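You operate a simulated robot arm through the tools that you are given. There is no shell and no other tool. Be economical: measure what you need, move in short steps, check, and stop when the job is done.

Carry out the task below with a simulated robot arm. There is one attempt and no reset: what you move stays moved.

TASK
Count the green cans on the wooden desk, then put as many of the steel rollers from the wooden desk in the purple tray.

It is judged by the outcome, as a careful person would: the job done as asked, and still so three seconds after it is handed in. It fails if anything else is knocked over, pushed out of place, dropped, spilled or broken.

THE ROBOT
A 7-joint arm with a two-finger parallel gripper, fixed in place. Base frame: the origin is at the foot of the arm, x ahead of it, y to its left, z up; the work surface is at about z = 800. Lengths are in mm, angles in degrees, forces in N, time in s.
With the tool pointing down near the work surface it reaches from about 240 to 680 mm from the base axis. Its first joint turns from -66.0 to 66.0 degrees. Payload 2.4 kg.
Tool frame: the origin (TCP) lies between the finger pads and is the grasp point; the fingertips stand 30 mm ahead of it; z points along the fingers, y is the line along which they close. The gripper opens to 94 mm. The fingers are 28 mm wide and 10 mm thick; the gripper's body (50 by 96 mm) begins 55 mm behind the TCP.
Orientation is told as [roll, pitch, yaw] about the base's x, y, z axes, in that order, counted from this pose: with the fingers straight down and closing along the base's y, the tool's x points along the base's -x, its y along +y and its z along -z.

THE INTERFACE
- The arm moves only by the tool nudge_tool. Its argument "motion" is a list of rows, each a list of 3 entries, a list of its own where there are three numbers: the opening in per cent of the stroke, from 0 (shut) to 100 (fully open), then the shift along the base's x, y, z in units of 100 mm (1.0 is 100 mm), then the turn about the base's z in units of 60 degrees (1.0 is 60 degrees). In form: [[jaw, [tx, ty, tz], twist], ...]. A call has 1 to 20 rows; each row is the pose to reach, as a shift and turn from the pose commanded when the call began. A call with a number of a shift or a turn outside -1 to 1 is refused whole. A row lasts 0.2 s, in which the tool goes at most 50 mm and 8.6 degrees; a call with a longer step from one row to the next is refused whole, and so is a gripper value outside its range. A pose out of reach is approached as far as the arm can. The call stops where the force on the tool passes 40 N (or 10 N more than at its start, if that is more) or the arm is blocked; 0.2 s more then pass. The fingers move at their own pace (about 153 mm/s each) and stop on an object; they squeeze with about 35 N. The grip force told is the motor's: it shows also when the fingers shut on nothing. Time passes only in rows, and 0.2 s behind the last, so rows that repeat a pose let the fingers close. It gives the time, the measured TCP pose, the force on the tool (base axes), the opening and the grip force at its end, in the units of the frame above (readings bear some noise), and new pictures: "pictures" is both (left out), scene, wrist or none.
- Cameras (640 x 400 px; columns grow to the right, rows downward): "scene" is fixed at [26.8, 466, 1443.3]; the picture's right is [-0.85, -0.53, 0.00], its down [-0.30, 0.48, -0.82] and it looks along [0.43, -0.70, -0.57] (base axes); focal length 322 px, centre (320, 200). "wrist" rides on the gripper at [-37, 0, -58] in the tool frame; the picture's right is [0.00, -1.00, 0.00], its down [0.97, 0.00, -0.24] and it looks along [0.24, 0.00, 0.97] (tool axes); focal length 218 px, centre (320, 200).
- measure_at(camera, pixels): for up to 12 pixels [column, row] of the newest picture of that camera ("zoom" is the newest enlarged one), the place [x, y, z] in the base frame of the surface seen there, good to about 2 mm. No time passes.
- zoom(camera, box): a new picture of the part [left, top, right, bottom] of that camera's present view, enlarged. No time passes.
- job_done(): hands the job in; it is judged then, once.

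Work in short steps. Measure before you move; look again where a grasp or a placing could have gone wrong, and mend it. You have 60 turns and 120 pictures in all, the two below and enlarged ones among them. Open the gripper and draw the arm clear of the work before you hand the job in, unless the task says otherwise; then end with one line.

The tools are called as name(argument=value, ...) on one line, values as JSON. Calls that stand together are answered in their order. nudge_tool: Moves the arm, as the interface text tells. Its arguments: {"type":"object","properties":{"motion":{"type":"array","items":{"type":"array"}},"pictures":{"type":"string","enum":["both","scene","wrist","none"]}},"required":["motion"]} The other tools are called the same way: measure_at (camera, pixels) gives the place of the surface under pixels of a picture; zoom (camera, box) takes an enlarged picture of a part of a camera's view; job_done () hands the job in.

At the start:

```text
clock: 0.0
eef_pos: [368.8, -9.9, 1013.8]
tcp_rot: [0.0, 0.0, 0.0]
ft_force: [-0.8, 0.0, -0.1]
width: 94.1
grip_force: 0.1
```

scene: 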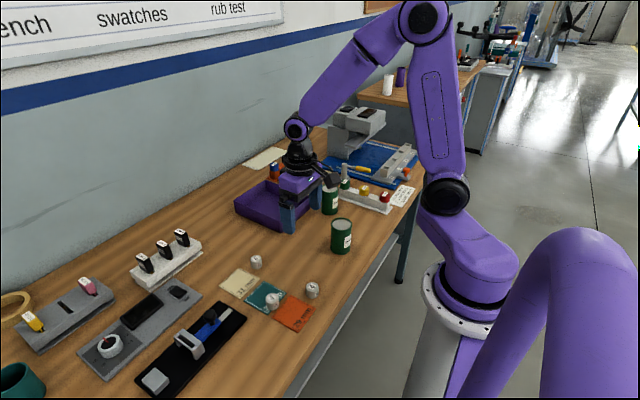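
wrist: 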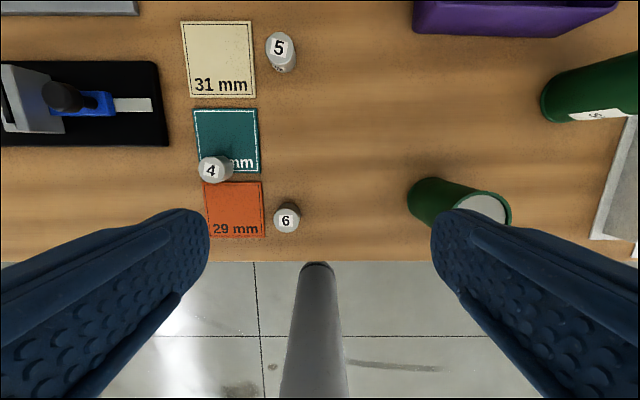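

The pictures show green cans near (330,200) and (341,235), rollers near (256,262), (272,300), (312,290), and perhaps another can in the lower left at (20,380). I zoom to count.

zoom(camera="scene", box=[220, 120, 430, 250])

zoom(camera="scene", box=[0, 220, 340, 400])

zoom(camera="scene", box=[330, 0, 560, 140])

```text
3.05 times, centred on (325, 185) of scene
```

zoom: 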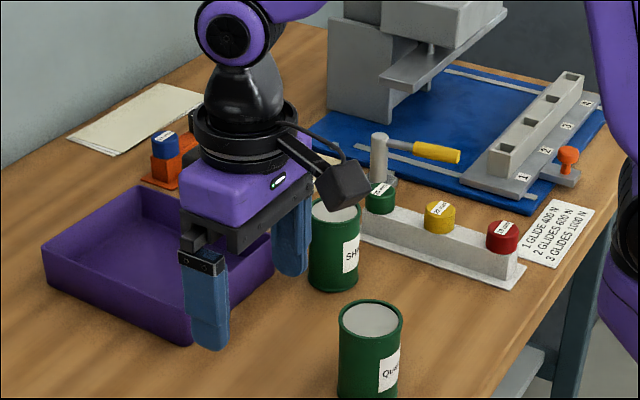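

```text
1.88 times, centred on (170, 310) of scene
```

zoom: 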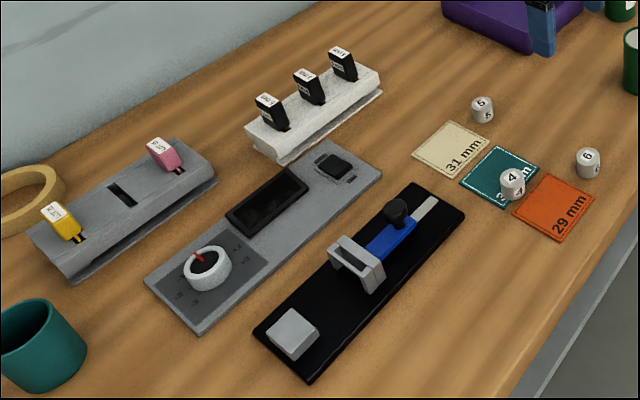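

```text
2.78 times, centred on (445, 70) of scene
```

zoom: 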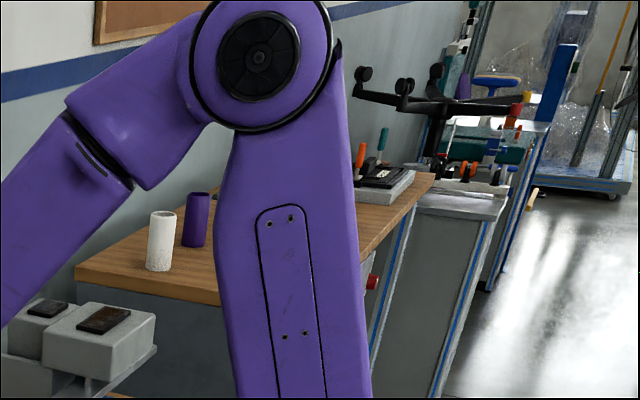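

Two cans so far, the teal thing lower left looks like a mug. The arm may hide more, so I measure positions now and will look again after moving.

measure_at(camera="wrist", pixels=[[280, 46], [211, 170], [286, 220], [440, 195], [575, 90], [420, 15], [284, 66], [218, 180], [286, 230], [485, 208], [600, 15]])

measure_at(camera="scene", pixels=[[256, 258], [272, 296], [312, 285], [341, 222], [20, 370], [236, 203], [272, 183], [281, 229], [272, 213], [250, 205]])

zoom(camera="wrist", box=[170, 0, 330, 250])

nudge_tool(motion=[[100, [0, 0.3, 0.2], 0], [100, [0, 0.7, 0.2], 0], [100, [0, 1.0, 0.2], 0], [100, [0, 1.0, 0.2], 0]])

```text
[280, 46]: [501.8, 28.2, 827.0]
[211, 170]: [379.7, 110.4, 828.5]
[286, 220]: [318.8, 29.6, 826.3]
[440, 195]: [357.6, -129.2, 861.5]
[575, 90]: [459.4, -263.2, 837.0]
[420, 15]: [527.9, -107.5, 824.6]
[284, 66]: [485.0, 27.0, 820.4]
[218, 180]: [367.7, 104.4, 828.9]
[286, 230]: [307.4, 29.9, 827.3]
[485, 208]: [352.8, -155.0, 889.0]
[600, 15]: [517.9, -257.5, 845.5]
```

```text
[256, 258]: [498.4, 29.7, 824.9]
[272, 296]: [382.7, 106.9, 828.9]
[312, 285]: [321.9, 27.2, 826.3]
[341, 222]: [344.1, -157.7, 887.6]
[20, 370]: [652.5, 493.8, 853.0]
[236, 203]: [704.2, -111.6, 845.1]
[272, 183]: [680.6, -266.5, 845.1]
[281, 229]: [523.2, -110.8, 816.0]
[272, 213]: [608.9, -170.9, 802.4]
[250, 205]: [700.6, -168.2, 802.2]
```

```text
1.60 times, centred on (250, 125) of wrist
```

zoom: 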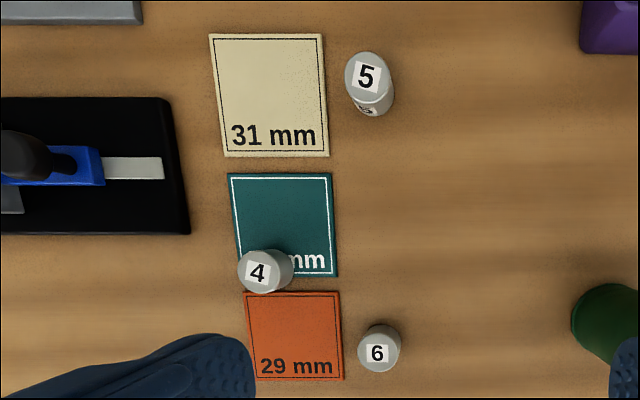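

```text
clock: 1.0
eef_pos: [367.7, 89.6, 1034.7]
tcp_rot: [0.0, 0.0, -0.2]
ft_force: [-0.6, 0.1, -1.0]
width: 94.0
grip_force: 0.0
```

scene: 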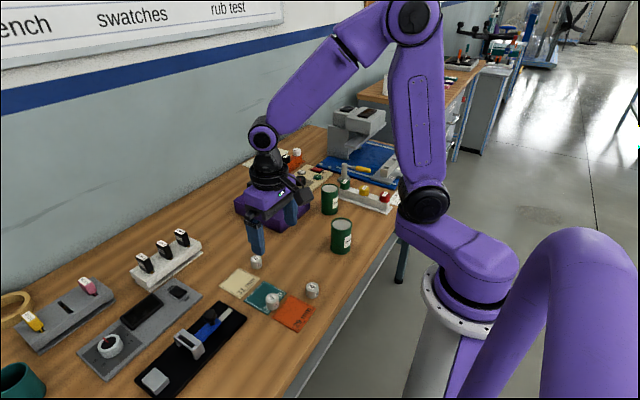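
wrist: 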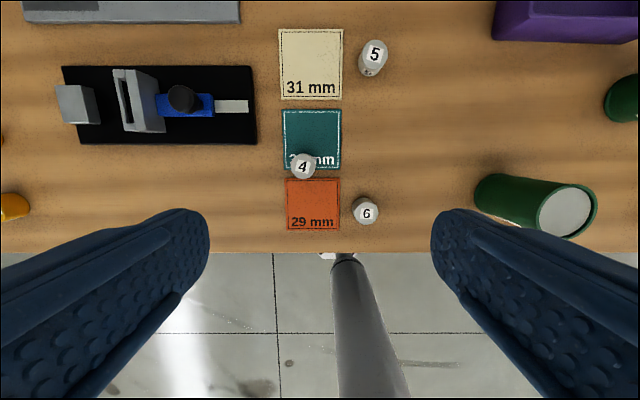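

The arm now uncovers the area near (295,165). I zoom there and near the fixtures.

zoom(camera="scene", box=[225, 100, 425, 225])

nudge_tool(motion=[[100, [0.2, 0.4, 0.4], 0], [100, [0.1, 0.8, 0.4], 0], [100, [0, 1.0, 0.4], 0], [100, [0, 1.0, 0.4], 0]])

```text
3.20 times, centred on (325, 162) of scene
```

zoom: 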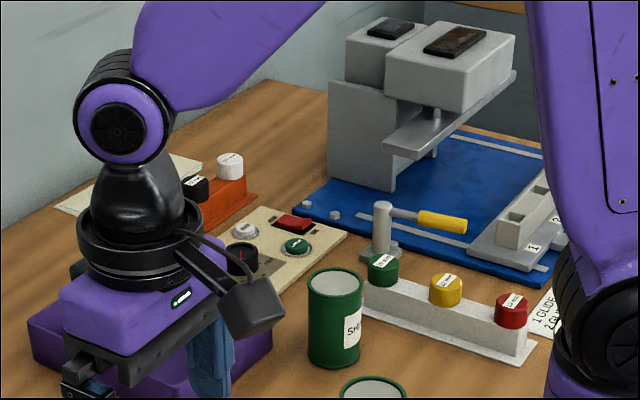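

```text
refused: row 1 steps farther than a row can; nothing moved
```

No hidden cans there so far. I look further left with the wrist camera.

nudge_tool(motion=[[100, [0, 0.3, 0.3], 0], [100, [0, 0.7, 0.4], 0], [100, [0, 1.0, 0.4], 0], [100, [0, 1.0, 0.4], 0]])

```text
clock: 2.0
eef_pos: [371.5, 190.2, 1075.2]
tcp_rot: [0.0, 0.0, 0.0]
ft_force: [0.6, 0.0, -0.2]
width: 94.0
grip_force: 0.2
```

scene: 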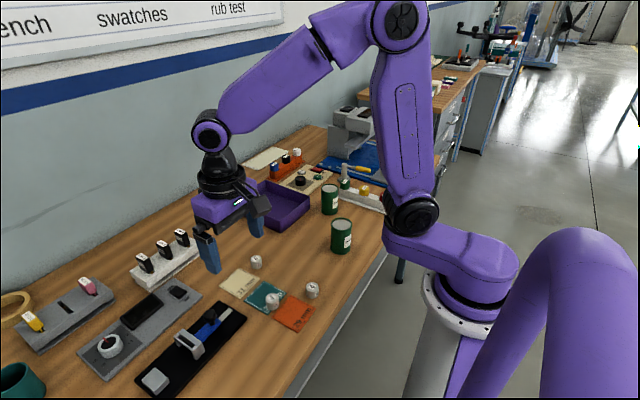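
wrist: 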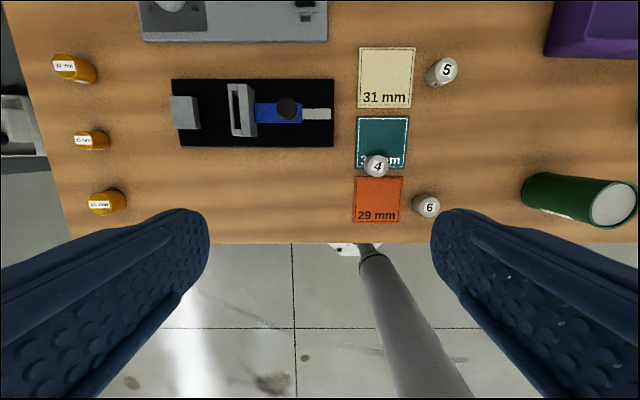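

Only brass plugs on the left end. I check the tray zone in zoom and then look at the right side of the desk with the wrist.

zoom(camera="scene", box=[225, 110, 400, 220])

nudge_tool(motion=[[100, [0, -0.4, 0], 0], [100, [0, -0.8, 0], 0], [100, [0, -1, 0], 0]], pictures="none")

nudge_tool(motion=[[100, [0, -0.4, 0], 0], [100, [0, -0.8, 0], 0], [100, [0, -1, 0], 0]], pictures="none")

nudge_tool(motion=[[100, [0, -0.4, 0], 0], [100, [0, -0.8, 0], 0], [100, [0, -1, 0], 0]], pictures="none")

nudge_tool(motion=[[100, [0, -0.4, 0], 0], [100, [0, -0.8, 0], 0], [100, [0, -1, 0], 0], [100, [0, -1, 0], 0]])

```text
3.64 times, centred on (312, 165) of scene
```

zoom: 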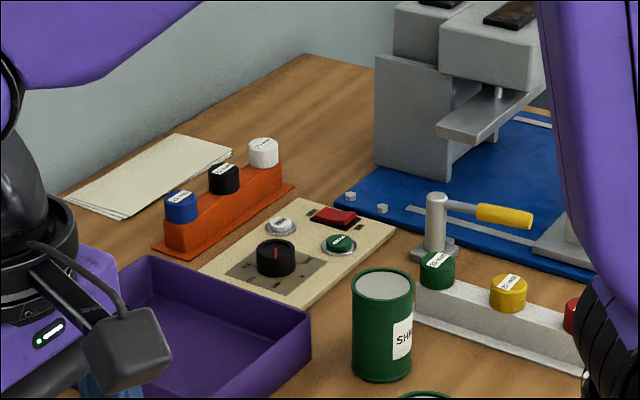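

```text
clock: 2.8
eef_pos: [369.4, 91.0, 1073.6]
tcp_rot: [0.0, 0.0, 0.0]
ft_force: [0.5, 0.1, -0.1]
width: 94.2
grip_force: 0.0
```

```text
clock: 3.6
eef_pos: [370.9, -11.4, 1075.1]
tcp_rot: [0.0, 0.0, 0.0]
ft_force: [0.4, 0.6, -0.3]
width: 94.1
grip_force: 0.0
```

```text
clock: 4.4
eef_pos: [366.7, -110.2, 1076.6]
tcp_rot: [0.1, -0.1, 0.0]
ft_force: [-0.1, -0.4, -0.2]
width: 93.9
grip_force: 0.0
```

```text
clock: 5.4
eef_pos: [369.7, -210.3, 1077.7]
tcp_rot: [0.0, 0.0, -0.1]
ft_force: [-0.2, -0.7, -0.1]
width: 94.0
grip_force: 0.1
```

scene: 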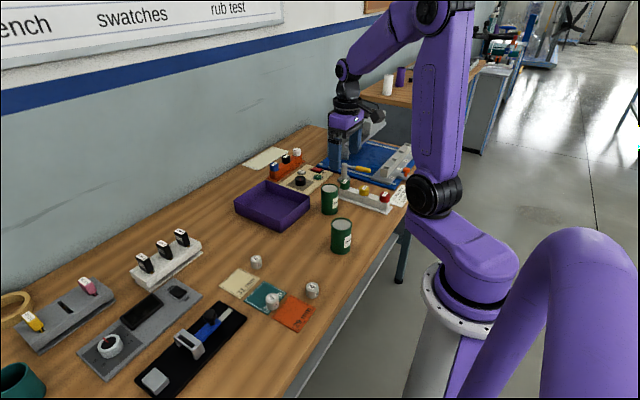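
wrist: 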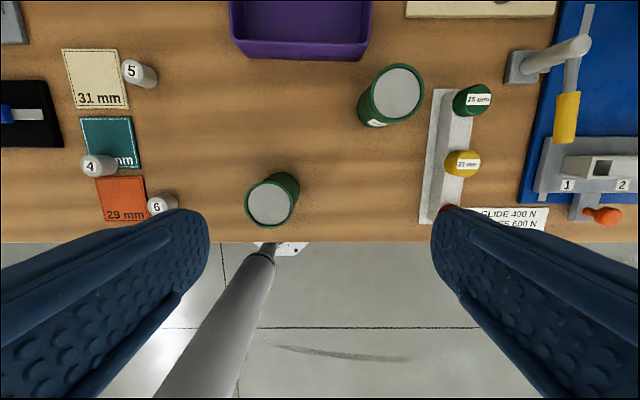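

Exactly two green cans (scene (330,200), (341,235)), so two rollers are to go in. I take numbers 5 and 6, and measure them and the tray exactly.

zoom(camera="scene", box=[230, 240, 340, 310])

measure_at(camera="scene", pixels=[[236, 203], [268, 184], [309, 199], [281, 229], [265, 200], [280, 205], [275, 215]])

```text
5.71 times, centred on (285, 275) of scene
```

zoom: 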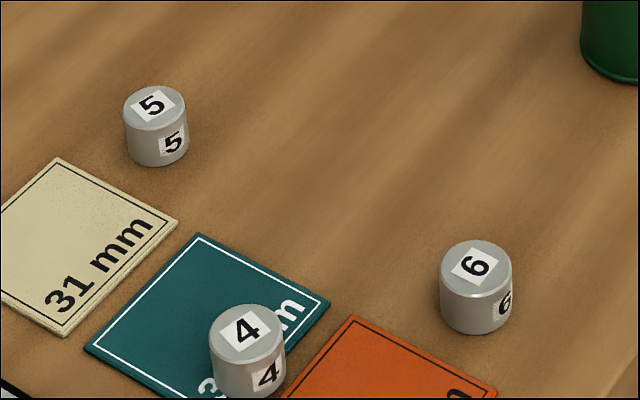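

```text
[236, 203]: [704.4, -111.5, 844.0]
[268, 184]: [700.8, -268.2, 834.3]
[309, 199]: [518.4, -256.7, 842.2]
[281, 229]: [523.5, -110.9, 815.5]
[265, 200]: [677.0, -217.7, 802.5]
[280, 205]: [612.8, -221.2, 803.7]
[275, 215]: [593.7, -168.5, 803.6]
```

measure_at(camera="zoom", pixels=[[153, 105], [128, 106], [180, 106], [154, 90], [154, 125], [475, 263], [446, 263], [507, 263], [475, 244], [475, 285]])

```text
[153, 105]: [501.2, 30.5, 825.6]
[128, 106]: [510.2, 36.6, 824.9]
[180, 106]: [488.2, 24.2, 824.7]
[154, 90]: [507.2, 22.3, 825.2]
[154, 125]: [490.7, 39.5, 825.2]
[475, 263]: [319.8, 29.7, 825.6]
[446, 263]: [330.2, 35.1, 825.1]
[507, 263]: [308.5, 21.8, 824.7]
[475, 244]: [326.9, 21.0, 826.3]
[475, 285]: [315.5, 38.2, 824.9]
```

Roller 5 is centred at about (499.5, 30.5), roller 6 at (320, 29.5), both with tops at z 825. I travel high to above roller 5.

nudge_tool(motion=[[100, [0.2, 0.4, 0], 0], [100, [0.4, 0.8, 0], 0], [100, [0.6, 1.0, 0], 0]], pictures="none")

nudge_tool(motion=[[100, [0.2, 0.4, 0], 0], [100, [0.4, 0.8, 0], 0], [100, [0.5, 1.0, -0.3], 0], [100, [0.6, 1.0, -0.7], 0], [100, [0.7, 1.0, -1.0], 0]], pictures="none")

nudge_tool(motion=[[100, [0.0, 0.4, 0], 0], [100, [0.0, 0.4, -0.4], 0], [100, [0.0, 0.4, -0.6], 0], [100, [0.0, 0.4, -0.6], 0]])

```text
clock: 6.2
eef_pos: [431.8, -110.7, 1074.8]
tcp_rot: [0.0, 0.0, 0.0]
ft_force: [0.2, 0.2, -0.2]
width: 94.0
grip_force: 0.2
```

```text
clock: 7.4
eef_pos: [499.8, -9.2, 973.5]
tcp_rot: [0.0, 0.0, 0.0]
ft_force: [1.1, -0.5, 0.8]
width: 93.7
grip_force: 0.1
```

```text
clock: 8.4
eef_pos: [500.3, 32.2, 911.7]
tcp_rot: [0.0, -0.1, 0.0]
ft_force: [-0.5, 0.1, 0.1]
width: 94.2
grip_force: 0.1
```

scene: 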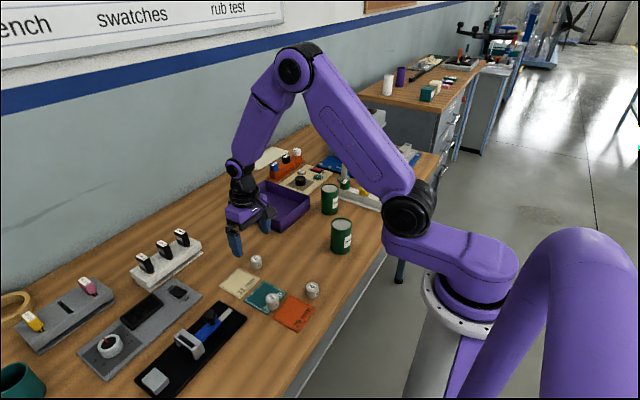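
wrist: 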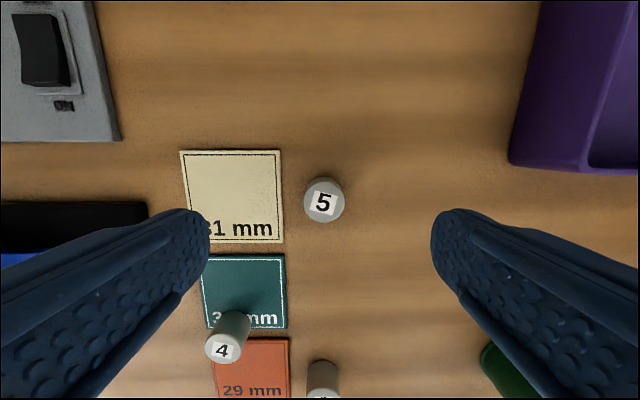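

Roller 5 is centred between the fingers. I go down to z≈834 and close.

nudge_tool(motion=[[100, [0, 0, -0.3], 0], [100, [0, 0, -0.55], 0], [100, [0, 0, -0.7], 0], [100, [0, 0, -0.78], 0], [100, [0, 0, -0.78], 0], [40, [0, 0, -0.78], 0], [0, [0, 0, -0.78], 0], [0, [0, 0, -0.78], 0], [0, [0, 0, -0.78], 0]])

```text
clock: 10.4
eef_pos: [499.4, 29.5, 834.2]
tcp_rot: [0.0, 0.0, -0.1]
ft_force: [0.2, -0.4, 0.5]
width: 28.3
grip_force: 35.2
```

scene: 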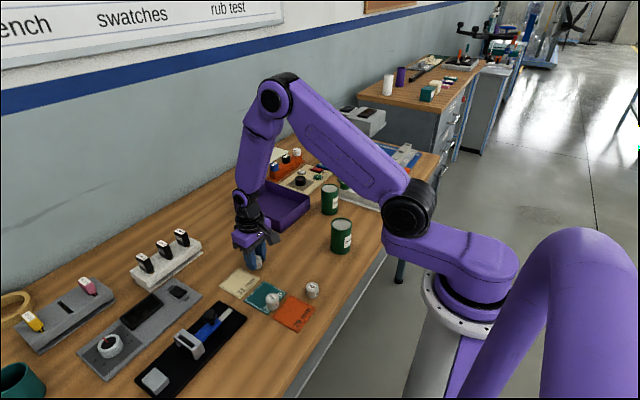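
wrist: 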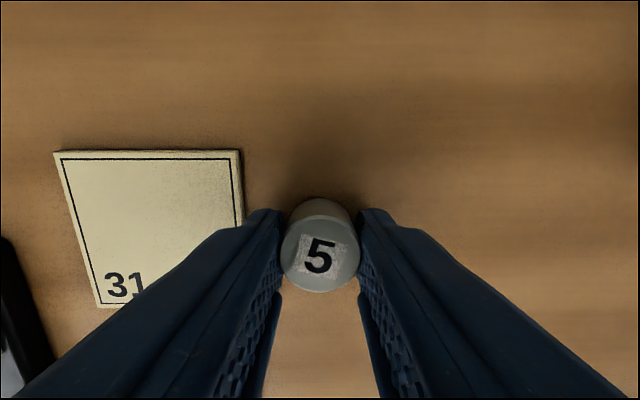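

Gripped (28.3 mm). Lift and carry to the tray at about (620, -180).

nudge_tool(motion=[[0, [0, 0, 0.2], 0], [0, [0, 0, 0.5], 0], [0, [0, 0, 0.9], 0], [0, [0.2, -0.3, 1.0], 0], [0, [0.4, -0.7, 1.0], 0], [0, [0.6, -1.0, 1.0], 0]], pictures="none")

nudge_tool(motion=[[0, [0.2, -0.3, 0], 0], [0, [0.4, -0.7, 0], 0], [0, [0.6, -1.0, 0], 0], [0, [0.6, -1.0, 0], 0]])

```text
clock: 11.8
eef_pos: [557.6, -70.3, 935.3]
tcp_rot: [-0.1, 0.1, 0.0]
ft_force: [-0.7, -0.4, -0.8]
width: 28.2
grip_force: 35.6
```

```text
clock: 12.8
eef_pos: [620.9, -170.4, 932.9]
tcp_rot: [0.1, 0.0, 0.1]
ft_force: [-0.6, 0.5, -1.6]
width: 28.3
grip_force: 34.9
```

scene: 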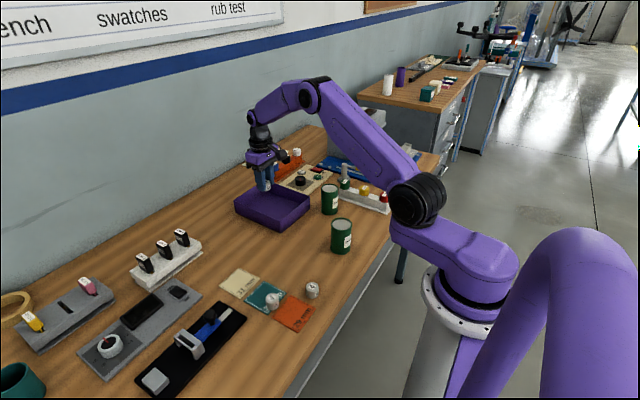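
wrist: 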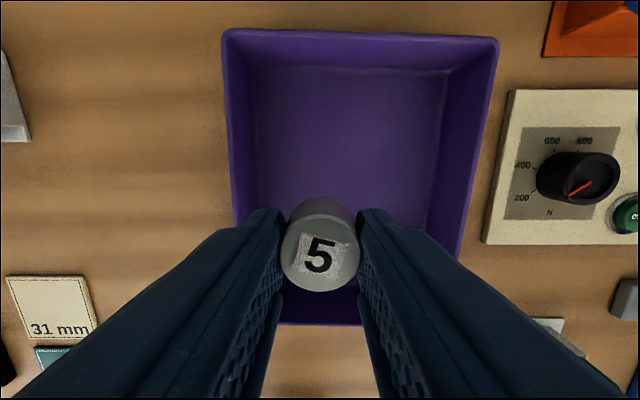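

Over the tray. I lower to just above its floor and open partly.

nudge_tool(motion=[[0, [0, -0.1, -0.3], 0], [0, [0, -0.15, -0.6], 0], [0, [0, -0.15, -0.8], 0], [0, [0, -0.15, -0.9], 0], [0, [0, -0.15, -0.96], 0], [0, [0, -0.15, -0.96], 0], [60, [0, -0.15, -0.96], 0], [60, [0, -0.15, -0.96], 0], [60, [0, -0.15, -0.7], 0], [60, [0, -0.15, -0.3], 0], [60, [0, -0.15, 0], 0], [60, [0, -0.15, 0], 0]])

```text
clock: 15.4
eef_pos: [622.2, -185.6, 935.6]
tcp_rot: [0.0, 0.0, 0.1]
ft_force: [0.0, 0.4, -0.7]
width: 56.5
grip_force: 0.1
```

scene: 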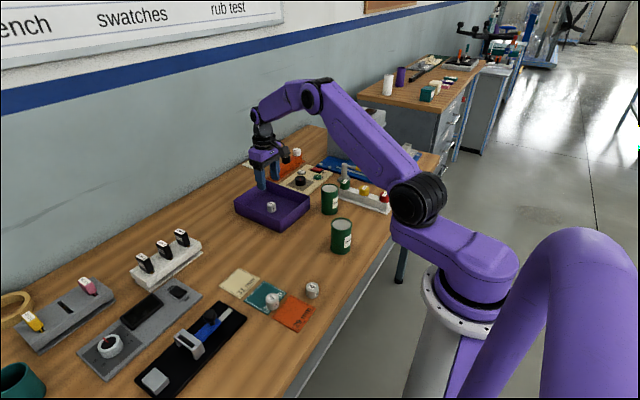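
wrist: 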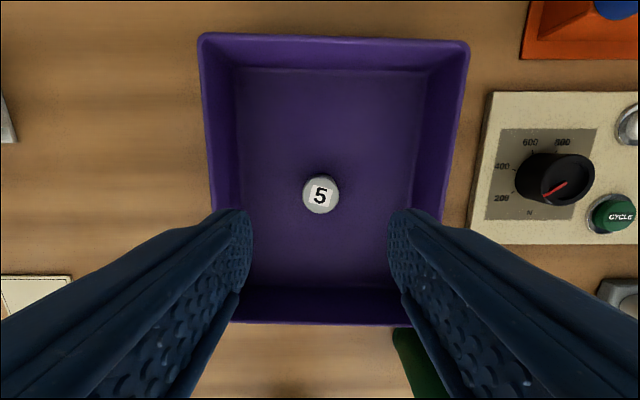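

Roller 5 stands in the tray. Now to above roller 6 at (320, 29.5).

nudge_tool(motion=[[60, [-0.2, 0.1, 0.3], 0], [60, [-0.5, 0.4, 0.4], 0], [60, [-0.8, 0.7, 0.4], 0], [60, [-1.0, 1.0, 0.4], 0]], pictures="none")

nudge_tool(motion=[[60, [-0.3, 0.3, 0], 0], [80, [-0.6, 0.6, 0], 0], [100, [-0.8, 0.9, 0], 0], [100, [-1.0, 1.0, 0], 0]], pictures="none")

nudge_tool(motion=[[100, [-0.3, 0.1, 0], 0], [100, [-0.6, 0.15, 0], 0], [100, [-0.9, 0.15, -0.2], 0], [100, [-1.0, 0.15, -0.5], 0], [100, [-1.0, 0.15, -0.65], 0], [100, [-1.0, 0.15, -0.65], 0]])

```text
clock: 16.4
eef_pos: [519.7, -85.3, 975.6]
tcp_rot: [0.0, 0.0, 0.0]
ft_force: [0.2, 0.4, 0.1]
width: 56.6
grip_force: 0.1
```

```text
clock: 17.4
eef_pos: [418.5, 14.1, 977.3]
tcp_rot: [0.0, 0.0, 0.0]
ft_force: [-0.2, -0.8, -0.3]
width: 94.1
grip_force: 0.1
```

```text
clock: 18.8
eef_pos: [319.4, 28.2, 910.4]
tcp_rot: [0.0, 0.0, 0.0]
ft_force: [0.0, -0.2, -0.6]
width: 94.2
grip_force: 0.1
out of reach, approached as far as the arm can: row 3
```

scene: 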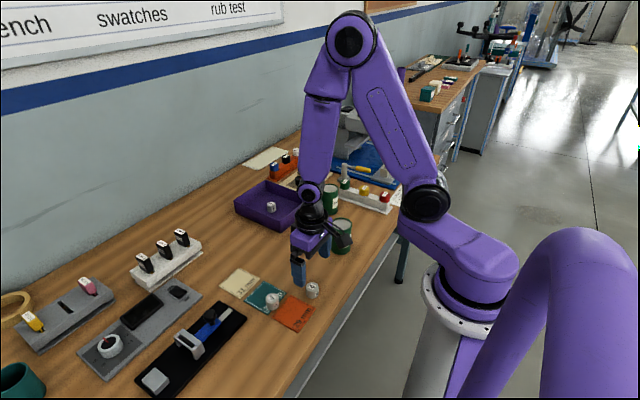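
wrist: 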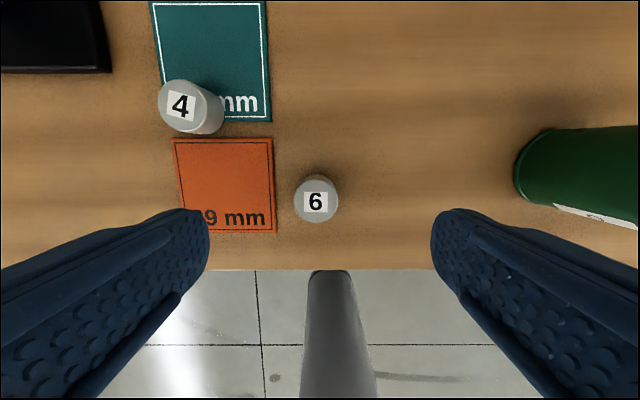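

Roller 6 is centred at (316,200). Descend and close.

nudge_tool(motion=[[100, [0, 0, -0.3], 0], [100, [0, 0, -0.55], 0], [100, [0, 0, -0.68], 0], [100, [0, 0, -0.75], 0], [100, [0, 0, -0.75], 0], [40, [0, 0, -0.75], 0], [0, [0, 0, -0.75], 0], [0, [0, 0, -0.75], 0], [0, [0, 0, -0.75], 0]])

```text
clock: 20.8
eef_pos: [320.5, 27.8, 834.8]
tcp_rot: [0.1, 0.0, -0.1]
ft_force: [-0.1, 0.4, 0.4]
width: 30.0
grip_force: 35.4
```

scene: 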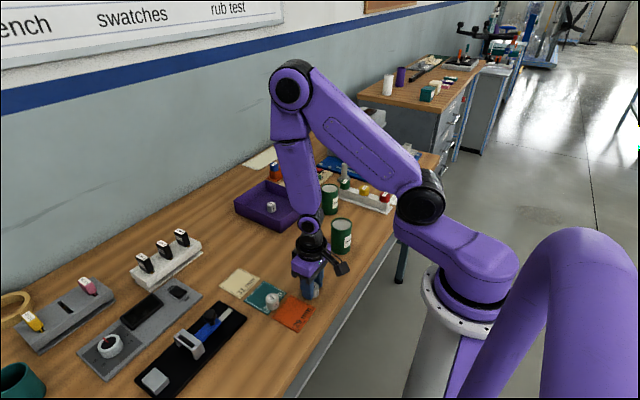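
wrist: 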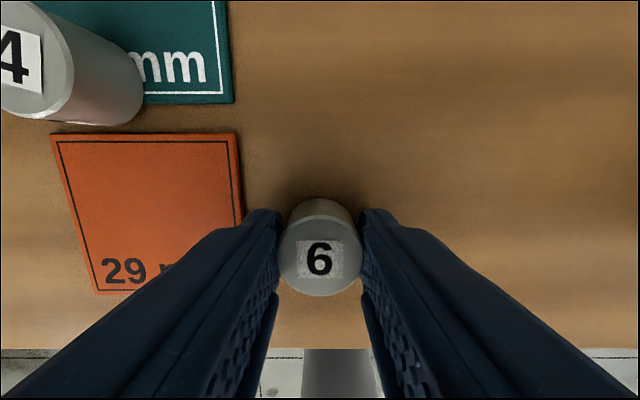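

Gripped (30 mm). Lift, move forward, then across to the tray at about (567, -185).

nudge_tool(motion=[[0, [0, 0, 0.2], 0], [0, [0, 0, 0.5], 0], [0, [0.2, 0, 0.7], 0], [0, [0.5, 0, 0.9], 0], [0, [0.8, 0, 1.0], 0], [0, [1.0, -0.14, 1.0], 0]], pictures="none")

nudge_tool(motion=[[0, [0.3, -0.2, 0], 0], [0, [0.6, -0.5, 0], 0], [0, [0.8, -0.8, 0], 0], [0, [1.0, -1.0, 0], 0]], pictures="none")

nudge_tool(motion=[[0, [0.2, -0.3, 0], 0], [0, [0.4, -0.6, 0], 0], [0, [0.47, -1.0, 0], 0], [0, [0.47, -1.0, 0], 0]])

```text
clock: 22.2
eef_pos: [418.9, 13.8, 936.1]
tcp_rot: [0.0, 0.0, 0.0]
ft_force: [0.0, -0.5, -1.5]
width: 30.3
grip_force: 35.2
```

```text
clock: 23.2
eef_pos: [519.6, -86.0, 938.8]
tcp_rot: [-0.1, -0.1, 0.0]
ft_force: [0.1, 0.3, -1.2]
width: 30.3
grip_force: 35.1
```

```text
clock: 24.2
eef_pos: [566.6, -184.9, 933.2]
tcp_rot: [0.0, 0.1, -0.1]
ft_force: [1.2, 0.7, -1.6]
width: 30.1
grip_force: 35.1
```

scene: 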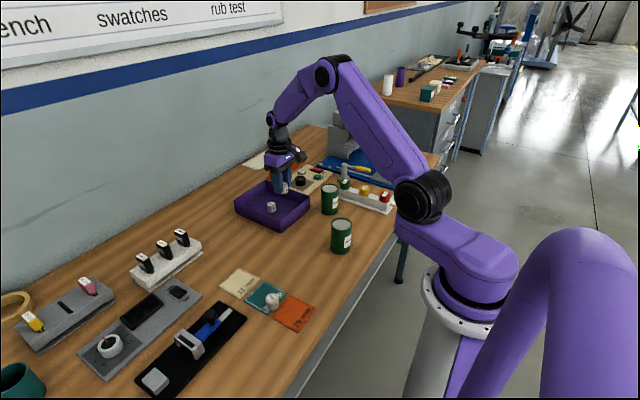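
wrist: 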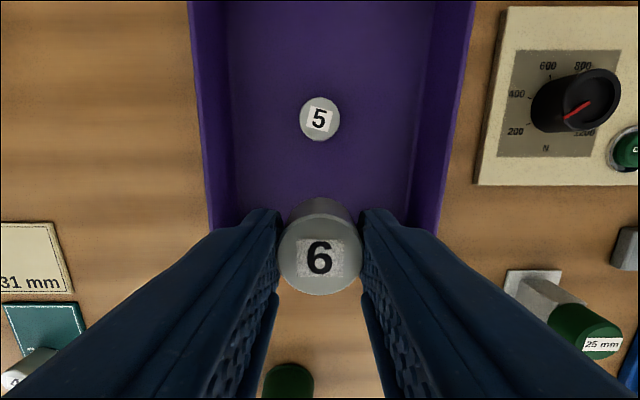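

Clear of roller 5 and the front wall. Lower and release.

nudge_tool(motion=[[0, [0, 0, -0.3], 0], [0, [0, 0, -0.6], 0], [0, [0, 0, -0.8], 0], [0, [0, 0, -0.9], 0], [0, [0, 0, -0.96], 0], [0, [0, 0, -0.96], 0], [60, [0, 0, -0.96], 0], [60, [0, 0, -0.96], 0], [60, [0, 0, -0.7], 0], [60, [0, 0, -0.3], 0], [60, [0, 0, 0], 0], [60, [0, 0, 0.4], 0]], pictures="none")

nudge_tool(motion=[[60, [-0.3, 0.3, 0.1], 0], [80, [-0.6, 0.6, 0.2], 0], [100, [-0.8, 0.9, 0.3], 0], [100, [-0.8, 1, 0.4], 0], [100, [-0.8, 1, 0.4], 0]])

zoom(camera="scene", box=[220, 160, 420, 320])

```text
clock: 26.8
eef_pos: [566.1, -182.8, 975.4]
tcp_rot: [0.0, 0.0, 0.1]
ft_force: [1.2, -0.7, 0.4]
width: 56.5
grip_force: 0.1
```

```text
clock: 28.0
eef_pos: [485.7, -83.2, 1015.3]
tcp_rot: [0.0, 0.0, 0.0]
ft_force: [0.7, 0.0, -0.4]
width: 94.0
grip_force: 0.1
```

scene: 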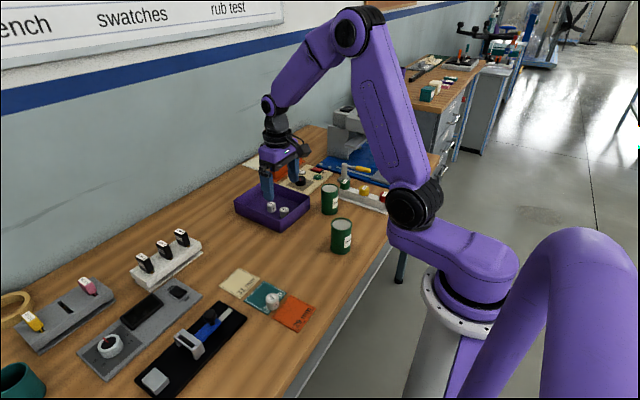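
wrist: 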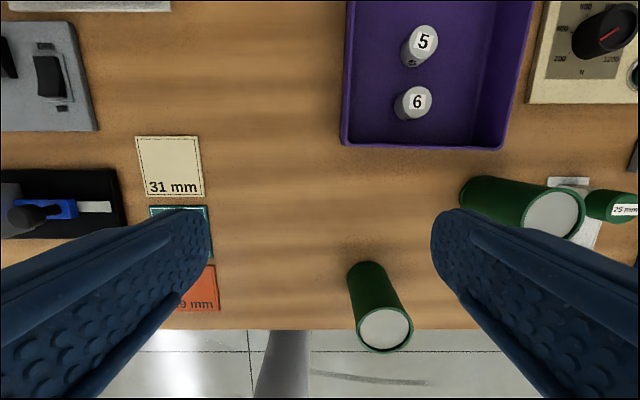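

```text
2.50 times, centred on (320, 240) of scene
```

zoom: 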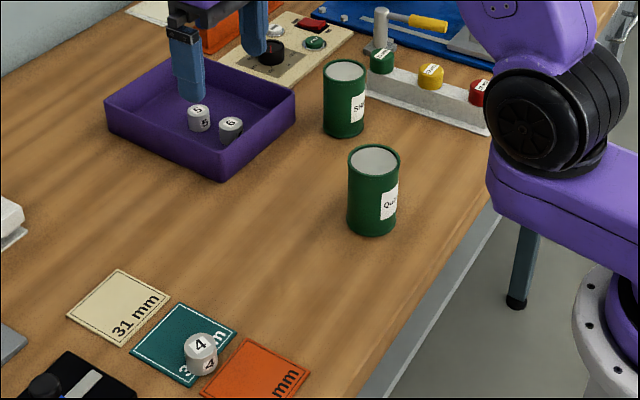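

Both rollers stand in the tray, nothing else moved, and the arm is clear.

job_done()

```text
The job is handed in.
```

I counted two green cans on the wooden desk, so I put two steel rollers (5 and 6) in the purple tray; roller 4 stays on the desk.
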